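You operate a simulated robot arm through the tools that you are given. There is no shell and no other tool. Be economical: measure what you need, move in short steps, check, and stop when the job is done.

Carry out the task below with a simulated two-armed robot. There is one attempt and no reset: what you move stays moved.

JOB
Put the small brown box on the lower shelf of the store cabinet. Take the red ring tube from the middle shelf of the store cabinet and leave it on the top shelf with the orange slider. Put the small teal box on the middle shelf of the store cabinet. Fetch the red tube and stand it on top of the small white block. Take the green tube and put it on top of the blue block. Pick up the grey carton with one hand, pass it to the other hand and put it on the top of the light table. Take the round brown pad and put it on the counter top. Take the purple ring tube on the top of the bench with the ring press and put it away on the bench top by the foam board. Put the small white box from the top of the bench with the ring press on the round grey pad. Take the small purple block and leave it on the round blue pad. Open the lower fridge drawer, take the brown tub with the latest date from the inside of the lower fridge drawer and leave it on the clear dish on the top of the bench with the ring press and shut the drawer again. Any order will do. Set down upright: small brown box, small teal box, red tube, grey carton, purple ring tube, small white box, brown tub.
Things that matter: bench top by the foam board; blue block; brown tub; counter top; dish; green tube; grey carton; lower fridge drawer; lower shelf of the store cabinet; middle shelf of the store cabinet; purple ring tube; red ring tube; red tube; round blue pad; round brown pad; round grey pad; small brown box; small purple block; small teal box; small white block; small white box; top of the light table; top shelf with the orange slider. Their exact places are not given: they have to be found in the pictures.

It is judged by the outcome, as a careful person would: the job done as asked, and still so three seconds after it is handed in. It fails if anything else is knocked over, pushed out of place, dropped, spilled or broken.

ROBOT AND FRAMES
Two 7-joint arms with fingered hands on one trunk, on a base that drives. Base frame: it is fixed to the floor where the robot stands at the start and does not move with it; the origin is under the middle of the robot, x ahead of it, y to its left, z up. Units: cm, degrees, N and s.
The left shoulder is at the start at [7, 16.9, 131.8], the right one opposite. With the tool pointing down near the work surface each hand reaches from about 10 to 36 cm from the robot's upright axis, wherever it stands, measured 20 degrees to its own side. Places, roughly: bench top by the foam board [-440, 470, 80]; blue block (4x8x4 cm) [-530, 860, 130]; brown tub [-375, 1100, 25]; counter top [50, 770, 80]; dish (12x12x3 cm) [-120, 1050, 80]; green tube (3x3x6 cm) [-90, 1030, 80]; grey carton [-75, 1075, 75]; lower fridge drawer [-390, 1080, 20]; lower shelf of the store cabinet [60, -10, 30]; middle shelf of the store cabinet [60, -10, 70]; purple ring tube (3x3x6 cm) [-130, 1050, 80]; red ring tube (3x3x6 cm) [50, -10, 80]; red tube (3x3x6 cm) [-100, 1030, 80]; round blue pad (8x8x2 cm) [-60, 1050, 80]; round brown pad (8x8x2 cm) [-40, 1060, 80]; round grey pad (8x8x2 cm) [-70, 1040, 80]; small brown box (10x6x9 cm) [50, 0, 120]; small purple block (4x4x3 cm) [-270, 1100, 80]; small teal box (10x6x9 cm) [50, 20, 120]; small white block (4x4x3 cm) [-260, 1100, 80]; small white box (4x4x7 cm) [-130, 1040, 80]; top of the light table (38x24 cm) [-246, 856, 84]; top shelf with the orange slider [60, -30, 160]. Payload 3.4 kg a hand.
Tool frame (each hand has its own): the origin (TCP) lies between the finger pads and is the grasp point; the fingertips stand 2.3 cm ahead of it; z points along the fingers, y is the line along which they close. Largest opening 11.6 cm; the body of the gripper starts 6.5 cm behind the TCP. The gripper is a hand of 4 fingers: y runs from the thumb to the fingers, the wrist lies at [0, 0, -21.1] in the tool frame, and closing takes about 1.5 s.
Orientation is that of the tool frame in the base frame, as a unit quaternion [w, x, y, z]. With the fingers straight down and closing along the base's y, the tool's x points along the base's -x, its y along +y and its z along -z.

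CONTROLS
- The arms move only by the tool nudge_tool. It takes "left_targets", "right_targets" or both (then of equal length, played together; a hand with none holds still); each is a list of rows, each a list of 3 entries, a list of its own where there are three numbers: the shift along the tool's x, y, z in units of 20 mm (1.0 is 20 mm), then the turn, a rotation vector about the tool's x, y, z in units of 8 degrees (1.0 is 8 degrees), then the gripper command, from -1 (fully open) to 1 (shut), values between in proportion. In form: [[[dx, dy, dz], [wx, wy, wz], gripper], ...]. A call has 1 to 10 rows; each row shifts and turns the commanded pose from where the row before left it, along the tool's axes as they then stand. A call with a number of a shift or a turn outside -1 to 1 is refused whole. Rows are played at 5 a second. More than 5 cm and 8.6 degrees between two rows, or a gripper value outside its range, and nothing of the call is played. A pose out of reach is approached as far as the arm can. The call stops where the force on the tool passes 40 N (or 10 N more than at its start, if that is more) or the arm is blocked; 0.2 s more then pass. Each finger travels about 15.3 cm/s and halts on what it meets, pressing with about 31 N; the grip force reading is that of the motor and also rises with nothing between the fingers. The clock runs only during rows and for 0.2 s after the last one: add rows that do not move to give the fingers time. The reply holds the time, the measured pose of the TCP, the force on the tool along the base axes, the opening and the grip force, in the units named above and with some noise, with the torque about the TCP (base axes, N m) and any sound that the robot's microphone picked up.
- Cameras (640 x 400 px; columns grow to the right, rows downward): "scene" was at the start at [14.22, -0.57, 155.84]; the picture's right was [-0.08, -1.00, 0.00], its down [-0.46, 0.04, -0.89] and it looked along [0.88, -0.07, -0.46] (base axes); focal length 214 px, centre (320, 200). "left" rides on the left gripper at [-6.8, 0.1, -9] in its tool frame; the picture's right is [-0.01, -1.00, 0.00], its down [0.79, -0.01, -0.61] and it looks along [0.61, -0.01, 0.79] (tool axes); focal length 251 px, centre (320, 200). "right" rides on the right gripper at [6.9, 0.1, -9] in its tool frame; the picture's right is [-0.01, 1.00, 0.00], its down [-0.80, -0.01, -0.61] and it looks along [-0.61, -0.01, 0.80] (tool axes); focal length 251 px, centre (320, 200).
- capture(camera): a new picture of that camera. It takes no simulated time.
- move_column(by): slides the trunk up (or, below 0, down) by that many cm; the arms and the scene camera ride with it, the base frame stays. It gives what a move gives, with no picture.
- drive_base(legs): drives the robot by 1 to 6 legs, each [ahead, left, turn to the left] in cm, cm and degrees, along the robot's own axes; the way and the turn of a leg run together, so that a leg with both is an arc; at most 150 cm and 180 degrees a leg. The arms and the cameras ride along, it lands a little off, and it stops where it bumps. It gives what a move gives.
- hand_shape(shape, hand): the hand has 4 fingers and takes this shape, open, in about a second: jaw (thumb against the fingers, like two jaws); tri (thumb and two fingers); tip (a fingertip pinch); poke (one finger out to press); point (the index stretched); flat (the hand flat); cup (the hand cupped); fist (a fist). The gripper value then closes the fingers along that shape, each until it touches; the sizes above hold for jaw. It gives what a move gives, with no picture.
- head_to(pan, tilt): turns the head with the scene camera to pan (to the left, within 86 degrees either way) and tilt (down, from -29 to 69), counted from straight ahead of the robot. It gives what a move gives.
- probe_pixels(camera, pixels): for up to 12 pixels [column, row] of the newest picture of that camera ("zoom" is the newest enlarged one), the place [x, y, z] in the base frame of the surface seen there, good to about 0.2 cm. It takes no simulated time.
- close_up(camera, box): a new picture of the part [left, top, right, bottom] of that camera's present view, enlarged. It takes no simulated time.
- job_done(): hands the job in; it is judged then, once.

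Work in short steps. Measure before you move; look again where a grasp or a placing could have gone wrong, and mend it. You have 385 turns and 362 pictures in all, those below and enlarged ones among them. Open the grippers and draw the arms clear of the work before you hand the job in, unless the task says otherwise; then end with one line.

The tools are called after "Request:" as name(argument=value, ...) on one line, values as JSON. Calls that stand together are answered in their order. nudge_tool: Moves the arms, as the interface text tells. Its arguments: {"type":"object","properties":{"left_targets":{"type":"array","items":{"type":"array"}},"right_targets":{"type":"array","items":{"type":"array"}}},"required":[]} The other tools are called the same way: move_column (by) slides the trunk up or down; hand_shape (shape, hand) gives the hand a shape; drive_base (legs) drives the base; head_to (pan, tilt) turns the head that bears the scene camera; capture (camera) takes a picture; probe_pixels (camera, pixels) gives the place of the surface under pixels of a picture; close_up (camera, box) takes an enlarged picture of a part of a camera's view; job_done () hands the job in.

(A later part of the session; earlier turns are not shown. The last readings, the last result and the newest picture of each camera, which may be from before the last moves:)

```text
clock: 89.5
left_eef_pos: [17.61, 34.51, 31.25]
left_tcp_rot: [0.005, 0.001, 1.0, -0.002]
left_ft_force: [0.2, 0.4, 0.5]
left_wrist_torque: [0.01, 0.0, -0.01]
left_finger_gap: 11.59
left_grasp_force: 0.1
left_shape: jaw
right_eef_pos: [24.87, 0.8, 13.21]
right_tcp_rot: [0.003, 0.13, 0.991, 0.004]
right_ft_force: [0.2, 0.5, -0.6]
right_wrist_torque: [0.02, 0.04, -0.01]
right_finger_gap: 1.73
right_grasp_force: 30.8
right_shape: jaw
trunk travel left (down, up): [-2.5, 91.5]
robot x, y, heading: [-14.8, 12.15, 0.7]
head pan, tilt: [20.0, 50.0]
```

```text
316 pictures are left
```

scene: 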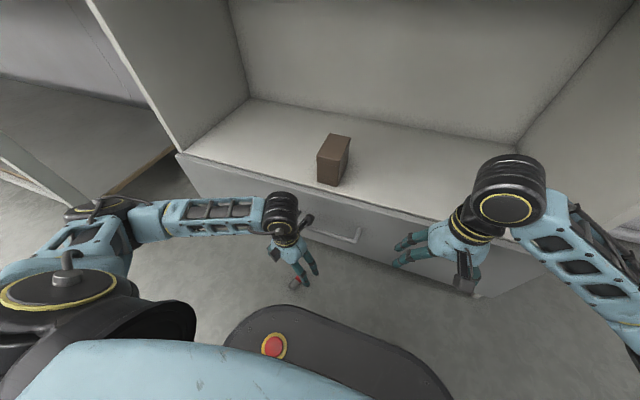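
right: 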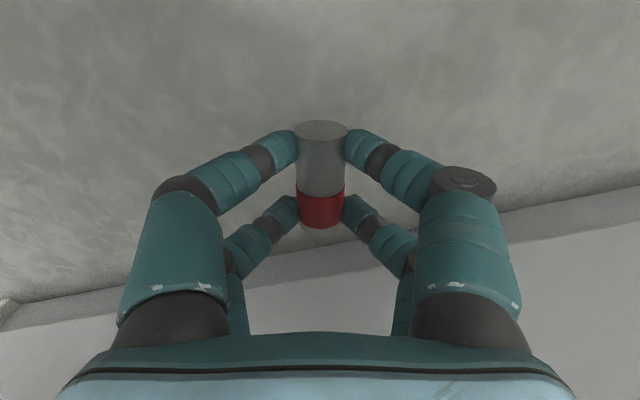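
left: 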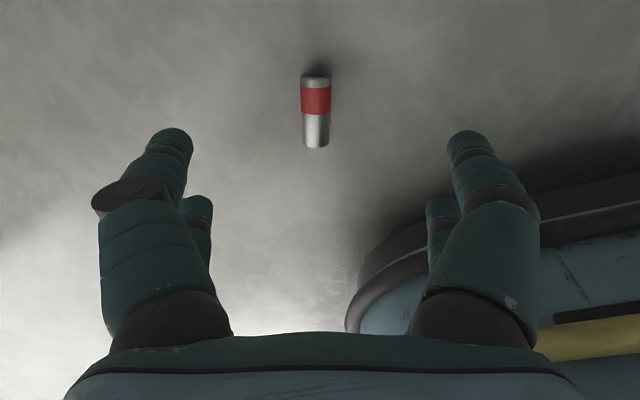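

Secured, red end will point up when the hand is levelled. Back off 35 cm and raise the column fully.

Request:
drive_base(legs=[[-35, 0, -0.7]])

Request:
move_column(by=40)

Request:
move_column(by=40)

Request:
nudge_tool(right_targets=[[[-0.5, 0, -1], [0, 0, -0.65], 1], [[-0.5, 0, -1], [0, 0, -0.65], 1], [[-0.5, 0, -1], [0, 0, -0.65], 1], [[-1, 0, 0], [0, -1, 0], 1], [[-1, 0, 0], [0, -1, 0], 1], [[-1, 0, 0], [0, -1, 0], 1], [[-1, 0, 0], [0, -1, 0], 1], [[-1, 0, 0], [0, -1, 0], 1], [[-1, 0, 0], [0, -1, 0], 1], [[-1, 0, 0], [0, -1, 0], 1]])

Request:
move_column(by=11)

Request:
head_to(pan=-10, tilt=20)

Request:
capture(camera="scene")

```text
clock: 91.7
left_eef_pos: [-17.31, 33.86, 31.27]
left_tcp_rot: [0.005, 0.007, 1.0, -0.002]
left_ft_force: [0.1, 0.4, -0.1]
left_wrist_torque: [-0.02, 0.0, 0.01]
left_finger_gap: 11.57
left_grasp_force: 0.0
left_shape: jaw
right_eef_pos: [-10.29, 0.08, 13.13]
right_tcp_rot: [0.002, 0.136, 0.991, 0.003]
right_ft_force: [-0.2, -0.3, -0.5]
right_wrist_torque: [0.02, -0.03, 0.05]
right_finger_gap: 1.73
right_grasp_force: 30.6
right_shape: jaw
trunk travel left (down, up): [-2.5, 91.5]
robot x, y, heading: [-50.2, 11.92, 0.0]
head pan, tilt: [20.0, 50.0]
```

```text
clock: 95.6
left_eef_pos: [-17.19, 33.89, 71.29]
left_tcp_rot: [0.003, 0.007, 1.0, -0.001]
left_ft_force: [-0.6, -0.7, 0.2]
left_wrist_torque: [0.02, 0.03, 0.01]
left_finger_gap: 11.59
left_grasp_force: 0.1
left_shape: jaw
right_eef_pos: [-10.36, 0.05, 53.17]
right_tcp_rot: [0.002, 0.137, 0.991, 0.003]
right_ft_force: [0.1, -0.5, -0.4]
right_wrist_torque: [0.01, 0.02, 0.0]
right_finger_gap: 1.74
right_grasp_force: 30.8
right_shape: jaw
trunk travel left (down, up): [-42.5, 51.5]
robot x, y, heading: [-50.41, 11.82, -0.1]
head pan, tilt: [20.0, 50.0]
```

```text
clock: 99.4
left_eef_pos: [-17.23, 33.85, 111.26]
left_tcp_rot: [0.004, 0.006, 1.0, -0.002]
left_ft_force: [0.3, -0.4, 0.0]
left_wrist_torque: [0.01, 0.04, 0.0]
left_finger_gap: 11.61
left_grasp_force: 0.1
left_shape: jaw
right_eef_pos: [-10.45, 0.04, 93.32]
right_tcp_rot: [0.002, 0.137, 0.991, 0.004]
right_ft_force: [0.1, -0.6, -1.1]
right_wrist_torque: [-0.01, 0.01, -0.02]
right_finger_gap: 1.76
right_grasp_force: 30.7
right_shape: jaw
trunk travel left (down, up): [-82.5, 11.5]
robot x, y, heading: [-50.24, 11.91, -0.3]
head pan, tilt: [20.0, 50.0]
```

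```text
clock: 101.6
left_eef_pos: [-17.29, 33.9, 111.3]
left_tcp_rot: [0.004, 0.007, 1.0, -0.003]
left_ft_force: [-0.2, 0.4, 0.0]
left_wrist_torque: [0.03, -0.01, 0.0]
left_finger_gap: 11.59
left_grasp_force: 0.0
left_shape: jaw
right_eef_pos: [4.81, -0.5, 104.85]
right_tcp_rot: [0.473, 0.002, 0.881, 0.002]
right_ft_force: [-0.1, -0.5, -0.5]
right_wrist_torque: [0.03, 0.05, 0.0]
right_finger_gap: 1.74
right_grasp_force: 31.0
right_shape: jaw
trunk travel left (down, up): [-82.5, 11.5]
robot x, y, heading: [-50.05, 11.64, 0.2]
head pan, tilt: [20.0, 50.0]
```

```text
clock: 103.0
left_eef_pos: [-17.12, 33.89, 122.3]
left_tcp_rot: [0.004, 0.006, 1.0, -0.002]
left_ft_force: [0.0, 0.1, 0.7]
left_wrist_torque: [0.01, 0.03, 0.02]
left_finger_gap: 11.58
left_grasp_force: 0.0
left_shape: jaw
right_eef_pos: [5.01, -0.58, 115.79]
right_tcp_rot: [0.471, 0.002, 0.882, 0.001]
right_ft_force: [-0.6, -1.3, -1.1]
right_wrist_torque: [-0.03, 0.0, 0.0]
right_finger_gap: 1.76
right_grasp_force: 31.0
right_shape: jaw
trunk travel left (down, up): [-93.5, 0.5]
robot x, y, heading: [-50.08, 11.84, -0.2]
head pan, tilt: [20.0, 50.0]
```

```text
clock: 104.0
left_eef_pos: [-17.23, 33.92, 122.31]
left_tcp_rot: [0.004, 0.008, 1.0, -0.002]
left_ft_force: [-0.2, 0.4, 1.4]
left_wrist_torque: [-0.05, 0.02, -0.02]
left_finger_gap: 11.61
left_grasp_force: 0.0
left_shape: jaw
right_eef_pos: [4.9, -0.55, 115.96]
right_tcp_rot: [0.472, 0.002, 0.881, 0.001]
right_ft_force: [0.3, 0.4, 0.4]
right_wrist_torque: [-0.02, 0.02, 0.02]
right_finger_gap: 1.74
right_grasp_force: 31.8
right_shape: jaw
trunk travel left (down, up): [-93.5, 0.5]
robot x, y, heading: [-50.39, 11.57, 0.1]
head pan, tilt: [-10.0, 20.0]
```

```text
315 pictures are left
```

scene: 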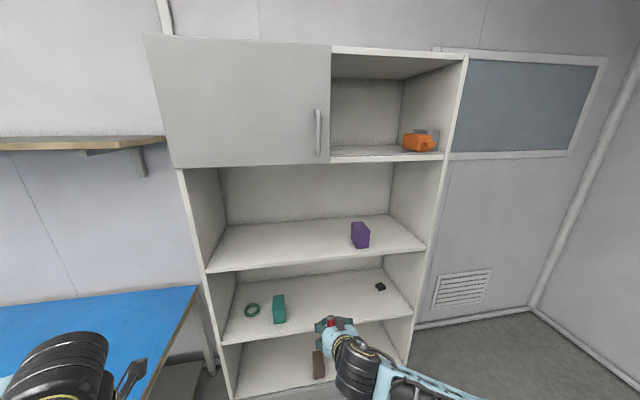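

Finish levelling the hand and raise it to z≈163 in front of the shelf.

Request:
nudge_tool(right_targets=[[[-1, 0, -0.3], [0, -1, 0], 1], [[-1, 0, -0.3], [0, -1, 0], 1], [[-1, 0, 0], [0, -1, 0], 1], [[-1, 0, 0], [0, -1, 0], 1], [[-1, 0, 0], [0, -0.2, 0], 1], [[-1, 0, 0], [0, 0, 0], 1], [[-1, 0, 0], [0, 0, 0], 1], [[-1, 0, 0], [0, 0, 0], 1], [[-1, 0, 0], [0, 0, 0], 1], [[-1, 0, 0], [0, 0, 0], 1]])

Request:
nudge_tool(right_targets=[[[-1, 0, 0], [0, 0, 0], 1], [[-1, 0, 0], [0, 0, 0], 1], [[-1, 0, 0], [0, 0, 0], 1], [[-1, 0, 0], [0, 0, 0], 1], [[-1, 0, 0], [0, 0, 0], 1], [[-1, 0, 0], [0, 0, 0], 1], [[-1, 0, 0], [0, 0, 0], 1], [[-1, 0, 0], [0, 0, 0], 1], [[-1, 0, 0], [0, 0, 0], 1], [[-1, 0, 0], [0, 0, 0], 1]])

```text
clock: 106.2
left_eef_pos: [-17.33, 33.68, 122.32]
left_tcp_rot: [0.003, 0.007, 1.0, -0.002]
left_ft_force: [-0.5, -0.3, -0.4]
left_wrist_torque: [0.0, 0.02, -0.02]
left_finger_gap: 11.59
left_grasp_force: 0.0
left_shape: jaw
right_eef_pos: [6.81, -0.54, 135.74]
right_tcp_rot: [0.707, 0.003, 0.708, 0.001]
right_ft_force: [-0.5, 0.2, 0.6]
right_wrist_torque: [-0.02, 0.0, 0.01]
right_finger_gap: 1.74
right_grasp_force: 31.3
right_shape: jaw
trunk travel left (down, up): [-93.5, 0.5]
robot x, y, heading: [-49.88, 11.95, 0.1]
head pan, tilt: [-10.0, 20.0]
```

```text
clock: 108.4
left_eef_pos: [-17.3, 33.78, 122.24]
left_tcp_rot: [0.005, 0.007, 1.0, -0.002]
left_ft_force: [0.0, 0.4, 0.8]
left_wrist_torque: [0.03, 0.0, 0.03]
left_finger_gap: 11.61
left_grasp_force: 0.1
left_shape: jaw
right_eef_pos: [6.79, -0.66, 155.88]
right_tcp_rot: [0.706, 0.003, 0.708, 0.0]
right_ft_force: [0.7, 0.1, -0.9]
right_wrist_torque: [-0.02, 0.02, 0.02]
right_finger_gap: 1.75
right_grasp_force: 31.0
right_shape: jaw
trunk travel left (down, up): [-93.5, 0.5]
robot x, y, heading: [-50.21, 11.79, -0.3]
head pan, tilt: [-10.0, 20.0]
```

Level. Raise 6 cm more, drive 21.5 right and 30 forward, and look.

Request:
nudge_tool(right_targets=[[[-1, 0, 0], [0, 0, 0], 1], [[-1, 0, 0], [0, 0, 0], 1], [[-1, 0, 0], [0, 0, 0], 1]])

Request:
drive_base(legs=[[0, -21.5, 0], [26, 0, 0]])

Request:
head_to(pan=-10, tilt=10)

Request:
capture(camera="scene")

Request:
capture(camera="right")

```text
clock: 109.2
left_eef_pos: [-17.27, 33.9, 122.16]
left_tcp_rot: [0.004, 0.007, 1.0, -0.002]
left_ft_force: [-0.9, 0.5, 0.2]
left_wrist_torque: [0.0, 0.0, 0.0]
left_finger_gap: 11.58
left_grasp_force: 0.1
left_shape: jaw
right_eef_pos: [6.89, -0.67, 162.0]
right_tcp_rot: [0.706, 0.003, 0.708, 0.0]
right_ft_force: [0.0, -0.1, -0.8]
right_wrist_torque: [-0.01, 0.01, 0.02]
right_finger_gap: 1.73
right_grasp_force: 30.8
right_shape: jaw
trunk travel left (down, up): [-93.5, 0.5]
robot x, y, heading: [-50.15, 11.99, -0.3]
head pan, tilt: [-10.0, 20.0]
```

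```text
clock: 112.3
left_eef_pos: [8.39, 12.3, 122.34]
left_tcp_rot: [0.006, 0.008, 1.0, -0.001]
left_ft_force: [0.4, 0.2, -0.5]
left_wrist_torque: [0.02, -0.03, 0.0]
left_finger_gap: 11.58
left_grasp_force: 0.1
left_shape: jaw
right_eef_pos: [32.36, -22.38, 162.02]
right_tcp_rot: [0.707, 0.002, 0.707, 0.001]
right_ft_force: [-0.4, 0.4, -0.7]
right_wrist_torque: [0.0, 0.04, 0.0]
right_finger_gap: 1.72
right_grasp_force: 30.5
right_shape: jaw
trunk travel left (down, up): [-93.5, 0.5]
robot x, y, heading: [-24.33, -9.36, 0.2]
head pan, tilt: [-10.0, 20.0]
```

```text
clock: 113.0
left_eef_pos: [8.62, 12.17, 122.32]
left_tcp_rot: [0.005, 0.008, 1.0, -0.002]
left_ft_force: [0.3, -0.4, 0.1]
left_wrist_torque: [-0.02, -0.03, 0.0]
left_finger_gap: 11.59
left_grasp_force: 0.1
left_shape: jaw
right_eef_pos: [32.63, -22.5, 161.87]
right_tcp_rot: [0.706, 0.003, 0.708, 0.001]
right_ft_force: [0.3, -0.2, -0.4]
right_wrist_torque: [0.03, 0.02, -0.01]
right_finger_gap: 1.74
right_grasp_force: 30.6
right_shape: jaw
trunk travel left (down, up): [-93.5, 0.5]
robot x, y, heading: [-24.14, -9.91, 0.1]
head pan, tilt: [-10.0, 10.0]
```

```text
314 pictures are left
```

scene: 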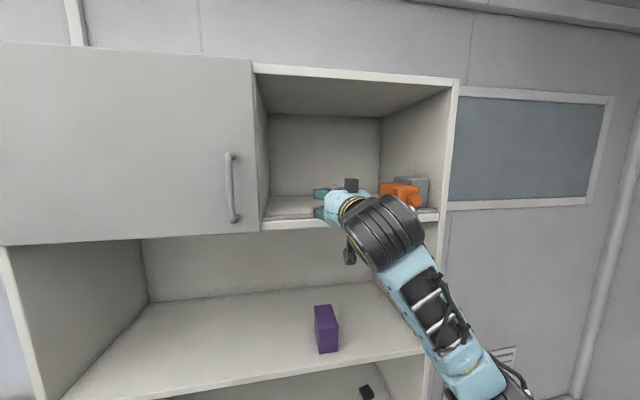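

```text
313 pictures are left
```

right: 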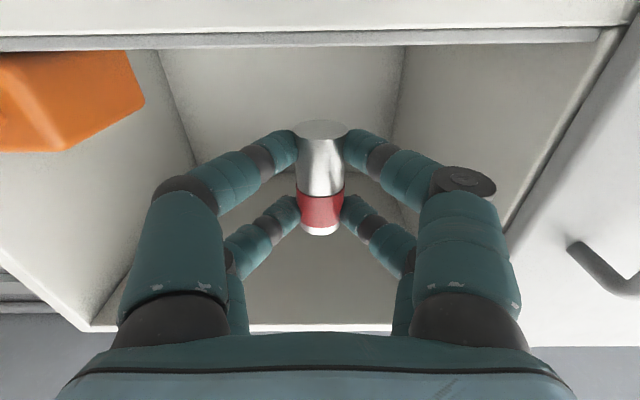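

Probe the tube's lower end, the shelf edge and its rail for exact heights.

Request:
probe_pixels(camera="right", pixels=[[320, 128], [320, 180], [320, 210], [320, 25], [320, 40], [320, 48], [80, 90]])

Request:
close_up(camera="scene", box=[240, 150, 460, 280])

```text
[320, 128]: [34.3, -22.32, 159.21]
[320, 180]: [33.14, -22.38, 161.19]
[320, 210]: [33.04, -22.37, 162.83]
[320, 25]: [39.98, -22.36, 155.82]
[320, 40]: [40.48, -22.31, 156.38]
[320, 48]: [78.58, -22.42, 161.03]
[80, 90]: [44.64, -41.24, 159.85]
```

```text
2.91 times, centred on (350, 215) of scene
```

zoom: 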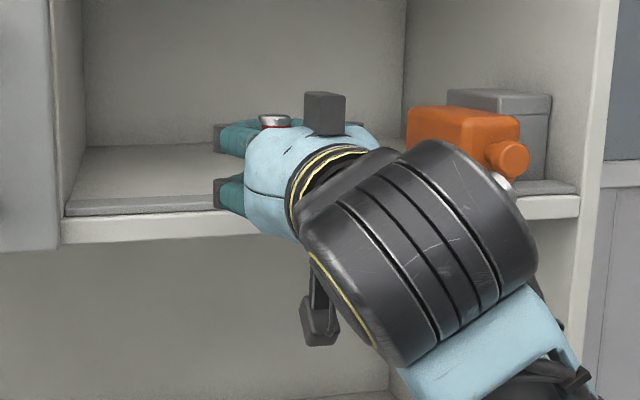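

Tube bottom is z=159.2, 3.3 cm above the shelf. Drive in 13.8 cm (camera bracket stays in front of the shelf edge), lower 3.2 cm.

Request:
drive_base(legs=[[13.8, 0, 0]])

Request:
nudge_tool(right_targets=[[[0.5, 0, 0], [0, 0, 0], 1], [[0.5, 0, 0], [0, 0, 0], 1], [[0.35, 0, 0], [0, 0, 0], 1], [[0.2, 0, 0], [0, 0, 0], 1]])

Request:
capture(camera="right")

Request:
close_up(camera="scene", box=[220, 130, 440, 270])

```text
clock: 114.3
left_eef_pos: [21.8, 12.14, 122.4]
left_tcp_rot: [0.005, 0.007, 1.0, -0.002]
left_ft_force: [0.4, 0.2, -0.4]
left_wrist_torque: [0.0, -0.03, -0.01]
left_finger_gap: 11.57
left_grasp_force: 0.0
left_shape: jaw
right_eef_pos: [45.64, -22.44, 161.95]
right_tcp_rot: [0.708, 0.002, 0.707, 0.002]
right_ft_force: [-0.5, -1.0, -0.5]
right_wrist_torque: [0.05, 0.03, 0.01]
right_finger_gap: 1.74
right_grasp_force: 31.3
right_shape: jaw
trunk travel left (down, up): [-93.5, 0.5]
robot x, y, heading: [-10.71, -9.58, -0.2]
head pan, tilt: [-10.0, 10.0]
```

```text
clock: 115.4
left_eef_pos: [21.96, 12.3, 122.21]
left_tcp_rot: [0.005, 0.007, 1.0, -0.002]
left_ft_force: [-0.7, 0.3, 0.6]
left_wrist_torque: [0.02, -0.02, 0.0]
left_finger_gap: 11.59
left_grasp_force: 0.1
left_shape: jaw
right_eef_pos: [45.87, -22.51, 159.52]
right_tcp_rot: [0.712, 0.003, 0.702, 0.002]
right_ft_force: [2.3, 0.0, 19.6]
right_wrist_torque: [-0.25, 0.8, 0.03]
right_finger_gap: 1.75
right_grasp_force: 30.9
right_shape: jaw
trunk travel left (down, up): [-93.5, 0.5]
robot x, y, heading: [-10.76, -9.71, -0.1]
head pan, tilt: [-10.0, 10.0]
stopped in row 4 (right hand): the force on the tool passed its limit at 42 N (the readings are from after the stop); the commanded pose is now the measured one
```

```text
311 pictures are left
```

right: 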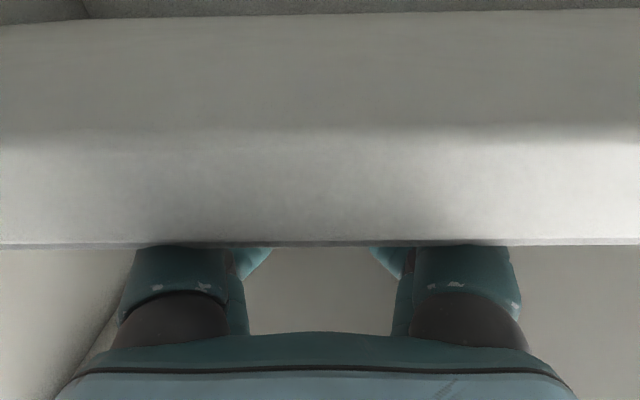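

```text
2.86 times, centred on (330, 200) of scene
```

zoom: 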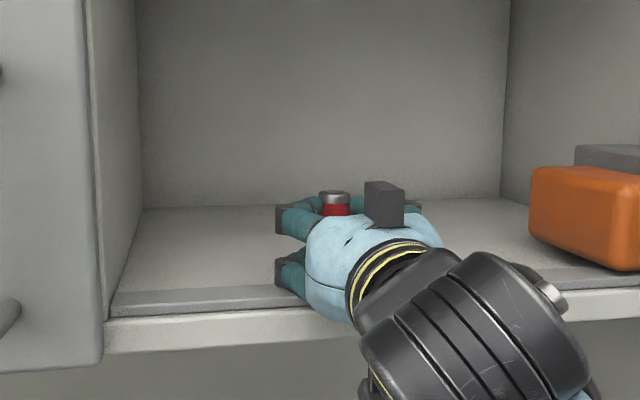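

The fingers rest on the front rail with the tube ≈0.8 cm above the shelf. Tilt the hand 8° nose-down so the palm clears the rail, then lower to contact.

Request:
nudge_tool(right_targets=[[[-0.2, 0, 0], [0, 0.4, 0], 1], [[0, 0, 0], [0, 0.8, 0], 1], [[0.15, 0, 0], [0, 0, 0], 1], [[0.15, 0, 0], [0, 0, 0], 1], [[0.1, 0, 0], [0, 0, 0], 1]])

Request:
close_up(camera="scene", box=[260, 150, 420, 250])

```text
clock: 116.6
left_eef_pos: [22.04, 12.28, 122.34]
left_tcp_rot: [0.004, 0.008, 1.0, -0.003]
left_ft_force: [-0.2, 0.1, -0.6]
left_wrist_torque: [-0.01, 0.02, -0.02]
left_finger_gap: 11.58
left_grasp_force: 0.2
left_shape: jaw
right_eef_pos: [45.85, -22.49, 158.88]
right_tcp_rot: [0.651, 0.004, 0.759, 0.002]
right_ft_force: [5.8, 0.3, 18.3]
right_wrist_torque: [-0.22, 0.08, 0.06]
right_finger_gap: 1.72
right_grasp_force: 30.4
right_shape: jaw
trunk travel left (down, up): [-93.5, 0.5]
robot x, y, heading: [-10.78, -9.5, -0.3]
head pan, tilt: [-10.0, 10.0]
```

```text
4.00 times, centred on (340, 200) of scene
```

zoom: 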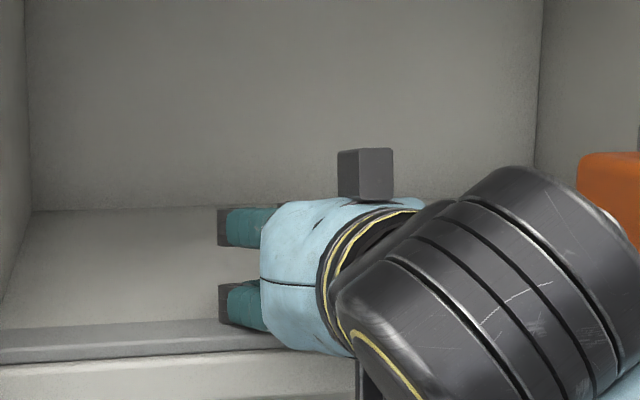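

Contact at the tube bottom as computed. Relieve slightly and open slowly, then look from the right camera after backing off a bit.

Request:
nudge_tool(right_targets=[[[-0.05, 0, 0], [0, 0, 0], 1], [[0, 0, 0], [0, 0, 0], 0.5], [[0, 0, 0], [0, 0, 0], 0.3], [[0, 0, 0], [0, 0, 0], 0], [[0, 0, 0], [0, 0, 0], -0.5], [[0, 0, 0], [0, 0, 0], -0.5], [[0, 0, 0], [0, 0, 0], -0.5]])

Request:
nudge_tool(right_targets=[[[-0.1, 0, -0.6], [0, 0, 0], -0.5], [[-0.1, 0, -0.8], [0, 0, 0], -0.5], [[-0.1, 0, -1], [0, 0, 0], -0.5], [[-0.1, 0, -1], [0, 0, 0], -0.5], [[-0.1, 0, -1], [0, 0, 0], -0.5]])

Request:
drive_base(legs=[[-12, 0, 0]])

Request:
capture(camera="scene")

```text
clock: 118.2
left_eef_pos: [22.22, 12.4, 122.25]
left_tcp_rot: [0.004, 0.008, 1.0, -0.003]
left_ft_force: [-0.3, 0.4, 0.1]
left_wrist_torque: [0.02, -0.02, 0.03]
left_finger_gap: 11.57
left_grasp_force: 0.1
left_shape: jaw
right_eef_pos: [46.04, -22.4, 158.89]
right_tcp_rot: [0.649, 0.003, 0.761, 0.001]
right_ft_force: [6.7, 5.0, 16.3]
right_wrist_torque: [-0.21, 0.26, 0.0]
right_finger_gap: 8.38
right_grasp_force: 0.1
right_shape: jaw
trunk travel left (down, up): [-93.5, 0.5]
robot x, y, heading: [-10.48, -9.83, -0.2]
head pan, tilt: [-10.0, 10.0]
```

```text
clock: 119.4
left_eef_pos: [22.0, 12.24, 122.33]
left_tcp_rot: [0.004, 0.008, 1.0, -0.002]
left_ft_force: [-0.4, 0.9, 0.3]
left_wrist_torque: [0.01, -0.01, 0.02]
left_finger_gap: 11.6
left_grasp_force: 0.1
left_shape: jaw
right_eef_pos: [37.35, -22.6, 161.46]
right_tcp_rot: [0.649, 0.003, 0.761, 0.002]
right_ft_force: [-0.6, -0.6, 0.6]
right_wrist_torque: [0.02, -0.01, -0.02]
right_finger_gap: 8.66
right_grasp_force: 0.1
right_shape: jaw
trunk travel left (down, up): [-93.5, 0.5]
robot x, y, heading: [-11.07, -10.22, -0.2]
head pan, tilt: [-10.0, 10.0]
```

```text
clock: 120.7
left_eef_pos: [10.46, 12.2, 122.01]
left_tcp_rot: [0.002, 0.009, 1.0, -0.002]
left_ft_force: [-0.2, -0.2, -0.2]
left_wrist_torque: [-0.04, 0.02, 0.03]
left_finger_gap: 11.6
left_grasp_force: 0.1
left_shape: jaw
right_eef_pos: [25.84, -22.63, 161.21]
right_tcp_rot: [0.648, 0.004, 0.762, 0.001]
right_ft_force: [-0.3, -0.1, 0.3]
right_wrist_torque: [0.02, 0.0, 0.02]
right_finger_gap: 8.67
right_grasp_force: 0.1
right_shape: jaw
trunk travel left (down, up): [-93.5, 0.5]
robot x, y, heading: [-22.97, -10.15, -0.2]
head pan, tilt: [-10.0, 10.0]
```

```text
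308 pictures are left
```

scene: 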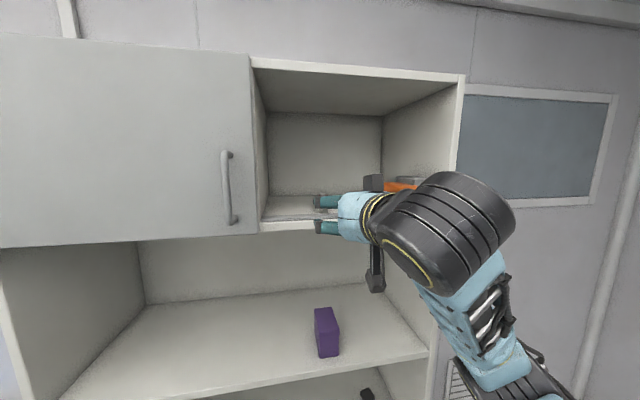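

Tube hidden behind the hand; back off 18 cm more and check with an enlarged view.

Request:
drive_base(legs=[[-20, 0, 0]])

Request:
nudge_tool(right_targets=[[[1, 0, 0], [0, 0, 0], -1], [[1, 0, 0], [0, 0, 0], -1], [[1, 0, 0], [0, 0, 0], -1], [[1, 0, 0], [0, 0, 0], -1], [[1, 0, 0], [0, 0, 0], -1], [[1, 0, 0], [0, 0, 0], -1], [[1, 0, 0], [0, 0, 0], -1], [[1, 0, 0], [0, 0, 0], -1], [[1, 0, 0], [0, 0, 0], -1], [[1, 0, 0], [0, 0, 0], -1]])

Request:
close_up(camera="scene", box=[240, 120, 480, 270])

```text
clock: 122.3
left_eef_pos: [-9.83, 12.37, 122.1]
left_tcp_rot: [0.002, 0.006, 1.0, -0.002]
left_ft_force: [1.7, -0.2, -0.2]
left_wrist_torque: [0.0, 0.03, 0.01]
left_finger_gap: 11.6
left_grasp_force: 0.1
left_shape: jaw
right_eef_pos: [5.87, -22.34, 161.3]
right_tcp_rot: [0.647, 0.004, 0.762, 0.001]
right_ft_force: [1.1, 0.2, -1.0]
right_wrist_torque: [0.02, -0.02, -0.01]
right_finger_gap: 8.69
right_grasp_force: 0.1
right_shape: jaw
trunk travel left (down, up): [-93.5, 0.5]
robot x, y, heading: [-43.19, -9.57, 0.2]
head pan, tilt: [-10.0, 10.0]
```

```text
clock: 124.5
left_eef_pos: [-10.27, 12.26, 122.23]
left_tcp_rot: [0.004, 0.007, 1.0, -0.001]
left_ft_force: [-0.5, 0.5, 0.1]
left_wrist_torque: [-0.03, -0.02, -0.03]
left_finger_gap: 11.58
left_grasp_force: 0.0
left_shape: jaw
right_eef_pos: [4.45, -20.8, 142.49]
right_tcp_rot: [0.648, 0.004, 0.762, 0.002]
right_ft_force: [0.3, -0.3, -0.1]
right_wrist_torque: [-0.01, 0.02, -0.01]
right_finger_gap: 11.6
right_grasp_force: 0.1
right_shape: jaw
right hand out of reach, approached as far as the arm can: row 7, 8, 9, 10
trunk travel left (down, up): [-93.5, 0.5]
robot x, y, heading: [-43.25, -9.64, 0.2]
head pan, tilt: [-10.0, 10.0]
```

```text
2.67 times, centred on (360, 195) of scene
```

zoom: 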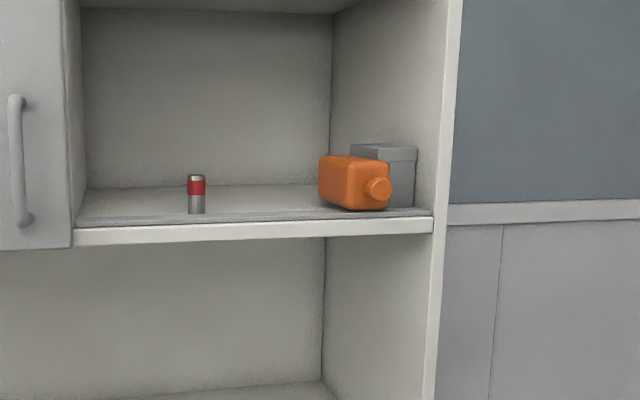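

The red ring tube stands on the top shelf. Tidy the right arm to pointing down, then look around for the drive.

Request:
nudge_tool(right_targets=[[[0.6, 0, -0.3], [0, 1, 0], -1], [[0.6, 0, -0.3], [0, 1, 0], -1], [[0.6, 0, -0.3], [0, 1, 0], -1], [[0.6, 0, 0], [0, 1, 0], -1], [[0.8, 0, 0], [0, 1, 0], -1], [[0.8, 0, 0], [0, 1, 0], -1], [[0.8, 0, 0], [0, 1, 0], -1], [[0.8, 0, 0], [0, 1, 0], -1], [[0.8, 0, 0], [0, 1, 0], -1], [[0.8, 0, 0.5], [0, 1, 0], -1]])

Request:
move_column(by=-12)

Request:
drive_base(legs=[[-80, 0, 0], [0, 0, 90]])

Request:
head_to(pan=0, tilt=15)

Request:
capture(camera="scene")

```text
clock: 126.7
left_eef_pos: [-10.14, 12.4, 122.33]
left_tcp_rot: [0.004, 0.006, 1.0, -0.002]
left_ft_force: [-0.3, -0.9, 0.0]
left_wrist_torque: [0.0, -0.01, 0.04]
left_finger_gap: 11.58
left_grasp_force: 0.1
left_shape: jaw
right_eef_pos: [-6.98, -20.97, 132.95]
right_tcp_rot: [0.006, 0.0, 1.0, 0.003]
right_ft_force: [0.0, -0.5, -0.5]
right_wrist_torque: [-0.01, -0.05, 0.01]
right_finger_gap: 11.59
right_grasp_force: 0.1
right_shape: jaw
trunk travel left (down, up): [-93.5, 0.5]
robot x, y, heading: [-42.95, -9.3, 0.1]
head pan, tilt: [-10.0, 10.0]
```

```text
clock: 128.2
left_eef_pos: [-10.23, 12.4, 110.19]
left_tcp_rot: [0.005, 0.006, 1.0, -0.002]
left_ft_force: [0.0, -0.1, -0.6]
left_wrist_torque: [-0.01, 0.01, -0.03]
left_finger_gap: 11.57
left_grasp_force: 0.0
left_shape: jaw
right_eef_pos: [-7.01, -20.82, 120.95]
right_tcp_rot: [0.008, 0.001, 1.0, 0.003]
right_ft_force: [-0.1, 0.1, -0.2]
right_wrist_torque: [0.0, 0.01, -0.01]
right_finger_gap: 11.59
right_grasp_force: 0.1
right_shape: jaw
trunk travel left (down, up): [-81.5, 12.5]
robot x, y, heading: [-43.06, -9.76, 0.0]
head pan, tilt: [-10.0, 10.0]
```

```text
clock: 136.2
left_eef_pos: [-143.87, 23.28, 110.33]
left_tcp_rot: [0.004, -0.705, 0.71, 0.002]
left_ft_force: [-0.5, 0.5, -0.8]
left_wrist_torque: [-0.01, -0.01, 0.0]
left_finger_gap: 11.57
left_grasp_force: 0.0
left_shape: jaw
right_eef_pos: [-110.62, 26.6, 120.91]
right_tcp_rot: [-0.003, 0.708, -0.706, -0.009]
right_ft_force: [0.7, -0.5, 0.4]
right_wrist_torque: [-0.04, -0.02, 0.03]
right_finger_gap: 11.58
right_grasp_force: 0.0
right_shape: jaw
trunk travel left (down, up): [-81.5, 12.5]
robot x, y, heading: [-121.69, -9.57, 90.0]
head pan, tilt: [-10.0, 10.0]
```

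```text
clock: 137.0
left_eef_pos: [-143.93, 23.31, 110.3]
left_tcp_rot: [0.004, -0.704, 0.71, 0.002]
left_ft_force: [-0.6, -0.3, 0.4]
left_wrist_torque: [0.04, 0.0, 0.01]
left_finger_gap: 11.59
left_grasp_force: 0.1
left_shape: jaw
right_eef_pos: [-110.7, 26.66, 120.97]
right_tcp_rot: [-0.003, 0.708, -0.706, -0.007]
right_ft_force: [-0.8, -0.1, -0.8]
right_wrist_torque: [-0.03, -0.01, 0.0]
right_finger_gap: 11.59
right_grasp_force: 0.1
right_shape: jaw
trunk travel left (down, up): [-81.5, 12.5]
robot x, y, heading: [-121.98, -9.36, 90.2]
head pan, tilt: [0.0, 15.0]
```

```text
306 pictures are left
```

scene: 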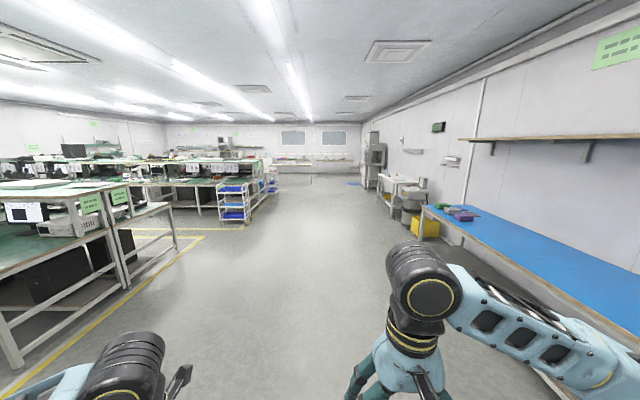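

A long free aisle leads along +y. Probe the obstacles along it.

Request:
probe_pixels(camera="scene", pixels=[[165, 200], [245, 222], [272, 190], [310, 180], [290, 165], [378, 185], [400, 210], [428, 230], [360, 183], [330, 160], [300, 140], [398, 190]])

Request:
close_up(camera="scene", box=[220, 110, 460, 260])

```text
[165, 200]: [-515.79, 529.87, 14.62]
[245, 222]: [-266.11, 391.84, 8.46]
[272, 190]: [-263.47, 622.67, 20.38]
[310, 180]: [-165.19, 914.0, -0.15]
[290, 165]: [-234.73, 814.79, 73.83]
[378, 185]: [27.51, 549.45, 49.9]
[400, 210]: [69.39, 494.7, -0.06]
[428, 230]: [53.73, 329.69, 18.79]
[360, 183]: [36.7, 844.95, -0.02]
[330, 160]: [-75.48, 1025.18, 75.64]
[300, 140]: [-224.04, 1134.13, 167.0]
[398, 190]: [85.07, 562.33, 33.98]
```

```text
2.67 times, centred on (340, 185) of scene
```

zoom: 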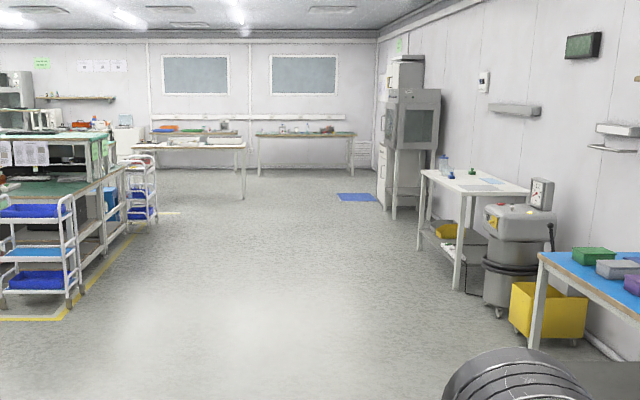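

The aisle along x≈−120 is free (light table right end ≈−190, machines from x≈25). Drive 890 cm ahead.

Request:
drive_base(legs=[[150, 0, 0], [150, 0, 0], [150, 0, 0], [150, 0, 0], [150, 0, 0], [150, -20, 0]])

Request:
head_to(pan=0, tilt=25)

Request:
capture(camera="scene")

```text
refused: leg 6 is longer than a leg can be; nothing moved
```

```text
clock: 137.7
left_eef_pos: [-143.89, 23.27, 110.25]
left_tcp_rot: [0.004, -0.704, 0.71, 0.001]
left_ft_force: [-0.3, 0.2, 0.0]
left_wrist_torque: [-0.04, 0.02, 0.02]
left_finger_gap: 11.58
left_grasp_force: 0.1
left_shape: jaw
right_eef_pos: [-110.64, 26.65, 120.9]
right_tcp_rot: [-0.003, 0.708, -0.706, -0.008]
right_ft_force: [0.0, -0.5, -1.6]
right_wrist_torque: [0.03, -0.01, 0.0]
right_finger_gap: 11.58
right_grasp_force: 0.2
right_shape: jaw
trunk travel left (down, up): [-81.5, 12.5]
robot x, y, heading: [-121.84, -9.46, 90.1]
head pan, tilt: [0.0, 25.0]
```

```text
304 pictures are left
```

scene: 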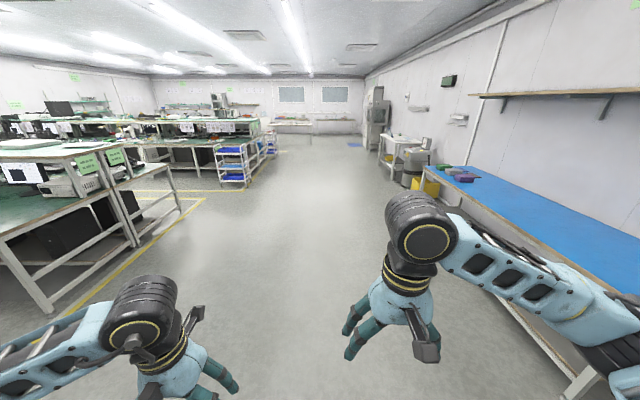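

Refused because of the diagonal; drive straight legs.

Request:
drive_base(legs=[[150, 0, 0], [150, 0, 0], [150, 0, 0], [150, 0, 0], [150, 0, 0], [148, -20, 0]])

Request:
capture(camera="scene")

```text
clock: 180.3
left_eef_pos: [-130.9, 923.72, 110.22]
left_tcp_rot: [0.004, -0.702, 0.713, 0.002]
left_ft_force: [-0.1, -0.6, -0.8]
left_wrist_torque: [0.0, 0.01, 0.0]
left_finger_gap: 11.58
left_grasp_force: 0.1
left_shape: jaw
right_eef_pos: [-97.74, 926.93, 120.98]
right_tcp_rot: [0.003, -0.706, 0.708, 0.008]
right_ft_force: [0.0, 0.3, -0.1]
right_wrist_torque: [-0.02, 0.02, -0.01]
right_finger_gap: 11.59
right_grasp_force: 0.0
right_shape: jaw
trunk travel left (down, up): [-81.5, 12.5]
robot x, y, heading: [-108.6, 891.01, 89.9]
head pan, tilt: [0.0, 25.0]
```

```text
303 pictures are left
```

scene: 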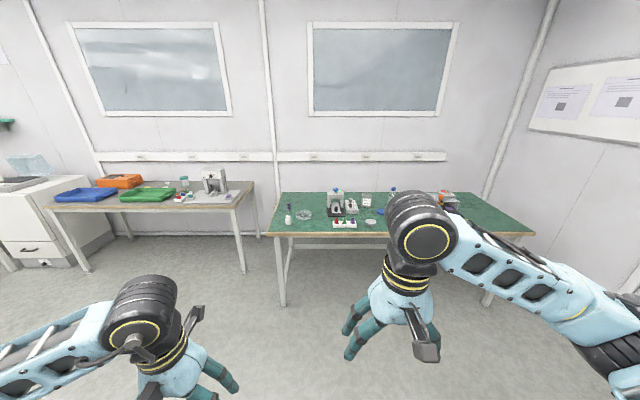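

Enlarge the green bench and measure its edge.

Request:
close_up(camera="scene", box=[260, 165, 540, 255])

Request:
probe_pixels(camera="scene", pixels=[[268, 234], [340, 234], [530, 232], [285, 195], [500, 200], [240, 205], [60, 208], [280, 300]])

```text
2.29 times, centred on (400, 210) of scene
```

zoom: 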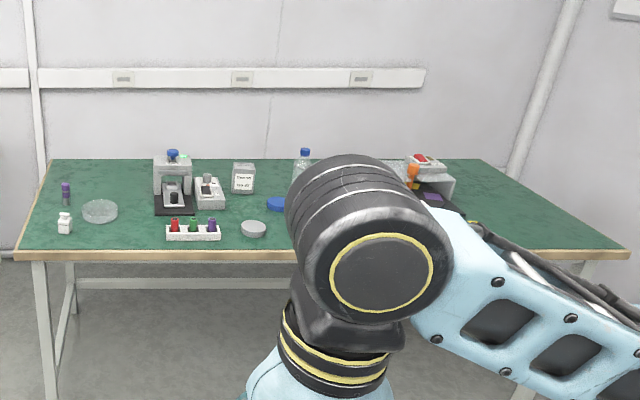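

```text
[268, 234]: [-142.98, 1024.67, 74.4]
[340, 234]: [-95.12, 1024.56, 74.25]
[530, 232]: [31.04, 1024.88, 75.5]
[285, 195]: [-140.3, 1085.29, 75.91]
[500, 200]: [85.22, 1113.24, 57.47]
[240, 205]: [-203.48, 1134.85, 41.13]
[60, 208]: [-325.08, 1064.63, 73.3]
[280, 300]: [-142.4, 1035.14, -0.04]
```

Bench top z≈75.9, front edge y≈1024.6. Approach to y≈955 and take a closer look from above.

Request:
drive_base(legs=[[65, 0, 0]])

Request:
head_to(pan=0, tilt=35)

Request:
capture(camera="scene")

```text
clock: 184.0
left_eef_pos: [-130.93, 988.85, 110.36]
left_tcp_rot: [0.004, -0.702, 0.712, 0.002]
left_ft_force: [-0.1, 0.3, -0.8]
left_wrist_torque: [-0.01, 0.0, 0.01]
left_finger_gap: 11.59
left_grasp_force: 0.0
left_shape: jaw
right_eef_pos: [-97.66, 991.92, 120.98]
right_tcp_rot: [0.004, -0.706, 0.708, 0.008]
right_ft_force: [1.0, -0.1, 0.5]
right_wrist_torque: [0.03, 0.04, -0.01]
right_finger_gap: 11.6
right_grasp_force: 0.0
right_shape: jaw
trunk travel left (down, up): [-81.5, 12.5]
robot x, y, heading: [-108.87, 955.94, 89.7]
head pan, tilt: [0.0, 25.0]
```

```text
clock: 184.7
left_eef_pos: [-131.02, 988.91, 110.25]
left_tcp_rot: [0.005, -0.702, 0.712, 0.001]
left_ft_force: [-0.2, 0.4, 0.7]
left_wrist_torque: [0.03, 0.0, 0.04]
left_finger_gap: 11.56
left_grasp_force: 0.2
left_shape: jaw
right_eef_pos: [-97.7, 992.18, 120.95]
right_tcp_rot: [0.002, -0.707, 0.708, 0.007]
right_ft_force: [-0.3, 0.1, -0.4]
right_wrist_torque: [-0.02, 0.0, 0.01]
right_finger_gap: 11.59
right_grasp_force: 0.2
right_shape: jaw
trunk travel left (down, up): [-81.5, 12.5]
robot x, y, heading: [-108.93, 955.93, 90.0]
head pan, tilt: [0.0, 35.0]
```

```text
301 pictures are left
```

scene: 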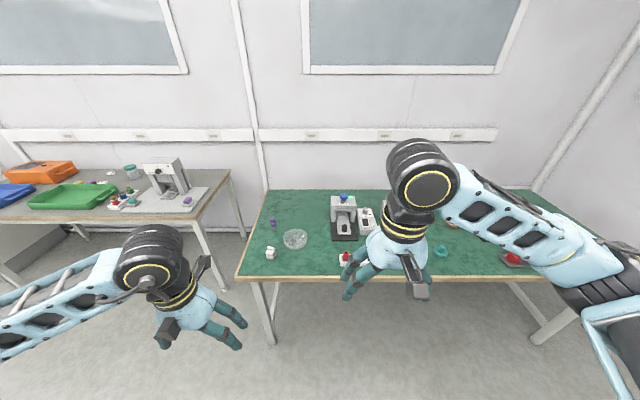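

Close-up of the left part; then I will shift the base for the rest.

Request:
close_up(camera="scene", box=[230, 180, 390, 280])

Request:
probe_pixels(camera="scene", pixels=[[273, 219], [273, 226], [271, 250], [271, 257], [295, 239], [285, 244], [307, 238], [343, 222], [366, 218], [347, 258], [340, 262], [441, 250]])

Request:
drive_base(legs=[[0, -60, 0]])

Request:
head_to(pan=15, tilt=35)

Request:
capture(camera="scene")

```text
4.00 times, centred on (310, 230) of scene
```

zoom: 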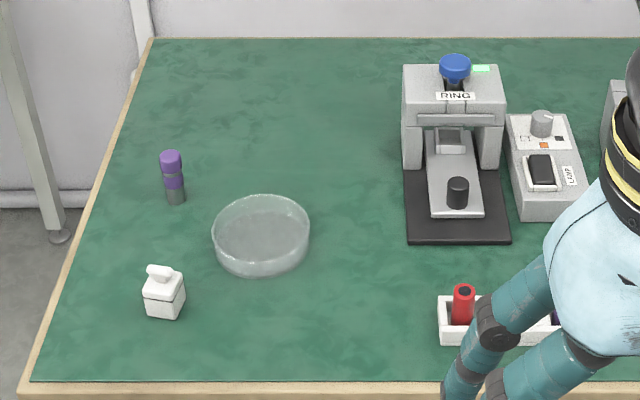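

```text
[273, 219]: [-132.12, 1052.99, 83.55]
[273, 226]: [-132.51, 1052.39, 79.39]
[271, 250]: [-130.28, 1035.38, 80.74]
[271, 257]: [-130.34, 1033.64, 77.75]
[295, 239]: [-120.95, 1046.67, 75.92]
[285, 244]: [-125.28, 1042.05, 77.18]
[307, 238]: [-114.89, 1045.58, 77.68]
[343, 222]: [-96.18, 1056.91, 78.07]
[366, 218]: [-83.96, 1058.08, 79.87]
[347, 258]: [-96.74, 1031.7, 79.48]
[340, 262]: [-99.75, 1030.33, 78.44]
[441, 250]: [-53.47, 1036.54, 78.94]
```

```text
clock: 188.1
left_eef_pos: [-71.79, 988.88, 110.32]
left_tcp_rot: [0.004, -0.704, 0.71, 0.002]
left_ft_force: [0.2, 0.3, 0.4]
left_wrist_torque: [0.03, 0.01, 0.0]
left_finger_gap: 11.58
left_grasp_force: 0.0
left_shape: jaw
right_eef_pos: [-38.49, 992.18, 121.02]
right_tcp_rot: [-0.002, 0.708, -0.706, -0.008]
right_ft_force: [-0.3, 0.2, 0.3]
right_wrist_torque: [-0.02, 0.0, 0.01]
right_finger_gap: 11.6
right_grasp_force: 0.2
right_shape: jaw
trunk travel left (down, up): [-81.5, 12.5]
robot x, y, heading: [-49.84, 956.02, 90.2]
head pan, tilt: [0.0, 35.0]
```

```text
clock: 188.8
left_eef_pos: [-71.68, 988.76, 110.16]
left_tcp_rot: [0.004, -0.704, 0.71, 0.002]
left_ft_force: [-0.4, 0.2, -0.1]
left_wrist_torque: [0.02, 0.0, 0.02]
left_finger_gap: 11.59
left_grasp_force: 0.1
left_shape: jaw
right_eef_pos: [-38.47, 992.24, 120.97]
right_tcp_rot: [-0.003, 0.709, -0.705, -0.008]
right_ft_force: [0.5, 0.2, -0.2]
right_wrist_torque: [0.01, 0.01, -0.02]
right_finger_gap: 11.59
right_grasp_force: 0.0
right_shape: jaw
trunk travel left (down, up): [-81.5, 12.5]
robot x, y, heading: [-49.74, 955.96, 90.2]
head pan, tilt: [15.0, 35.0]
```

```text
299 pictures are left
```

scene: 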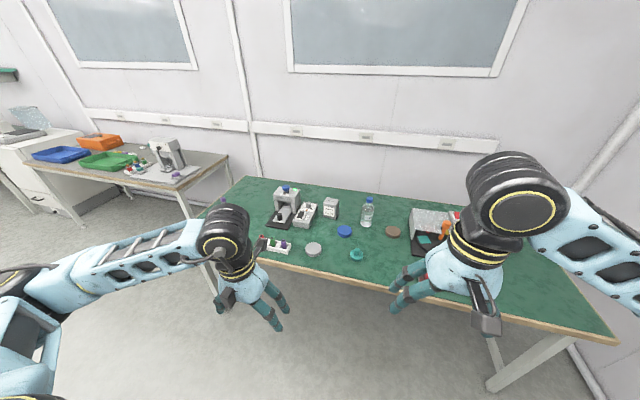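

Request:
close_up(camera="scene", box=[250, 175, 450, 300])

Request:
probe_pixels(camera="scene", pixels=[[331, 203], [331, 214], [345, 231], [393, 231], [314, 248], [357, 252], [367, 205], [285, 245], [281, 251], [270, 247], [307, 210], [337, 200]])

```text
3.20 times, centred on (350, 238) of scene
```

zoom: 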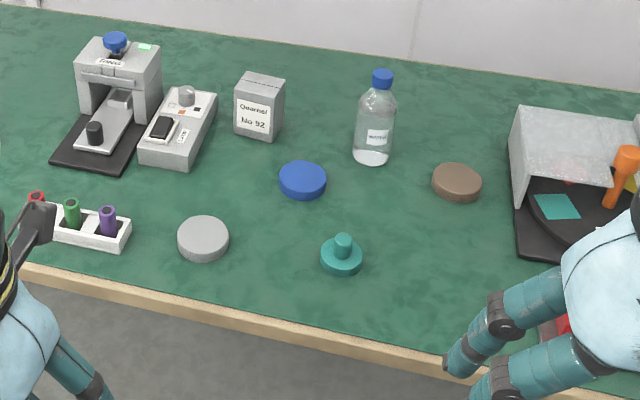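

```text
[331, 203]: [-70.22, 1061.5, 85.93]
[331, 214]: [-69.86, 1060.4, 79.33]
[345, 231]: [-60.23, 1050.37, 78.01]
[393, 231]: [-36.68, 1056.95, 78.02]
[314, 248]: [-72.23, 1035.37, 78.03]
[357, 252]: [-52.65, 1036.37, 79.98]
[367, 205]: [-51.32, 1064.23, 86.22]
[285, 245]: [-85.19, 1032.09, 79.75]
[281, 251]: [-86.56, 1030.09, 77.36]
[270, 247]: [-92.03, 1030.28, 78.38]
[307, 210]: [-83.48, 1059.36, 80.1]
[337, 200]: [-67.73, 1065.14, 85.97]
```

Everything needed on this bench is located. Start with the small white box at (−130.3,1035.5): drive left 58.7 cm then ahead 46.5 so the left hand hangs above it.

Request:
drive_base(legs=[[0, 58.7, 0], [40, 0, 0]])

Request:
capture(camera="left")

Request:
head_to(pan=15, tilt=50)

Request:
capture(camera="scene")

```text
clock: 194.3
left_eef_pos: [-131.44, 1028.69, 110.36]
left_tcp_rot: [0.004, -0.706, 0.709, 0.001]
left_ft_force: [0.5, -0.1, -0.6]
left_wrist_torque: [0.05, 0.0, -0.01]
left_finger_gap: 11.6
left_grasp_force: 0.1
left_shape: jaw
right_eef_pos: [-98.14, 1032.12, 120.98]
right_tcp_rot: [-0.003, 0.71, -0.704, -0.007]
right_ft_force: [-0.2, -0.2, -0.1]
right_wrist_torque: [0.0, -0.01, -0.01]
right_finger_gap: 11.58
right_grasp_force: 0.0
right_shape: jaw
trunk travel left (down, up): [-81.5, 12.5]
robot x, y, heading: [-109.01, 996.14, 90.4]
head pan, tilt: [15.0, 35.0]
```

```text
297 pictures are left
```

left: 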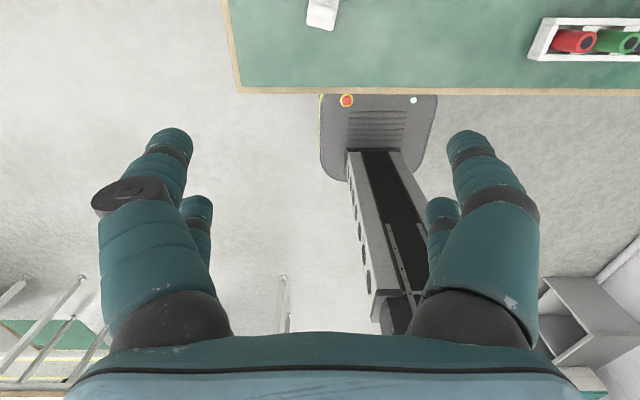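

```text
clock: 195.1
left_eef_pos: [-131.25, 1028.75, 110.23]
left_tcp_rot: [0.004, -0.707, 0.708, 0.001]
left_ft_force: [-0.1, -0.1, 0.3]
left_wrist_torque: [-0.04, 0.01, -0.02]
left_finger_gap: 11.59
left_grasp_force: 0.1
left_shape: jaw
right_eef_pos: [-98.03, 1032.36, 120.89]
right_tcp_rot: [-0.003, 0.71, -0.705, -0.007]
right_ft_force: [-0.1, -0.8, 0.2]
right_wrist_torque: [0.01, -0.02, 0.04]
right_finger_gap: 11.6
right_grasp_force: 0.0
right_shape: jaw
trunk travel left (down, up): [-81.5, 12.5]
robot x, y, heading: [-108.82, 996.51, 90.6]
head pan, tilt: [15.0, 50.0]
```

```text
296 pictures are left
```

scene: 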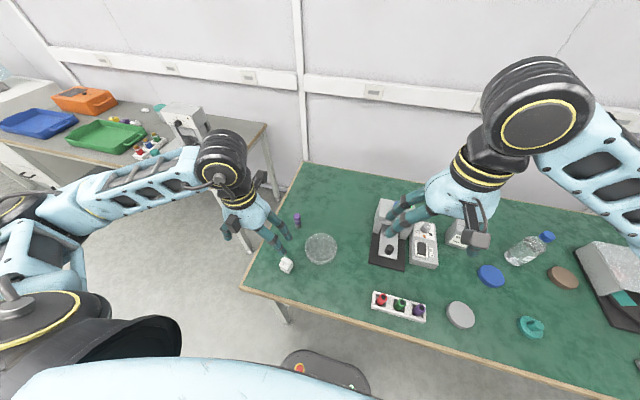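

Good overview. Enlarge the white box, purple tube and dish.

Request:
close_up(camera="scene", box=[240, 195, 360, 290])

Request:
probe_pixels(camera="zoom", pixels=[[240, 350], [225, 375], [260, 370], [243, 390], [250, 335], [300, 100], [303, 145], [430, 270], [355, 270], [510, 270]])

```text
4.21 times, centred on (300, 242) of scene
```

zoom: 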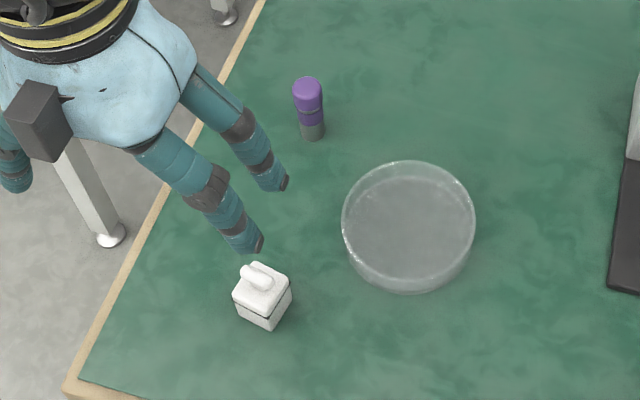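

```text
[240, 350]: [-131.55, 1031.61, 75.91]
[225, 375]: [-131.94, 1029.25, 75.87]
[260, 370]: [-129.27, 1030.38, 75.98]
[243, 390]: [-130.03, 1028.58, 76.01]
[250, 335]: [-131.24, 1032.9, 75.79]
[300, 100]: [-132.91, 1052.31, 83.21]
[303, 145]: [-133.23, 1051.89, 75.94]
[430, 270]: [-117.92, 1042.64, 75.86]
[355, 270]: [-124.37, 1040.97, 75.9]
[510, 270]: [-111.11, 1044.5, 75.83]
```

Probe the white box itself at (240–292, 262–328) in the zoom.

Request:
probe_pixels(camera="zoom", pixels=[[250, 272], [268, 284], [240, 294], [290, 282], [268, 302], [252, 315], [282, 308], [266, 328], [234, 312], [290, 305], [310, 95], [312, 125]])

```text
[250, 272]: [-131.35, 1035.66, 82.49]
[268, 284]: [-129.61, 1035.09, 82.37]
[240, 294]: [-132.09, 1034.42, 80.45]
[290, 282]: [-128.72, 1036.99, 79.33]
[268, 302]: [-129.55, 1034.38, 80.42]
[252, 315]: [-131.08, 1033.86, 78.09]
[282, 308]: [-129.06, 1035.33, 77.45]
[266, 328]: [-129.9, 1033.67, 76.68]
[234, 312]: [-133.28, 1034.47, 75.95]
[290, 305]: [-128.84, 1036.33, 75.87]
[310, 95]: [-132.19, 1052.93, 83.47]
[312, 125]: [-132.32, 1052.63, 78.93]
```

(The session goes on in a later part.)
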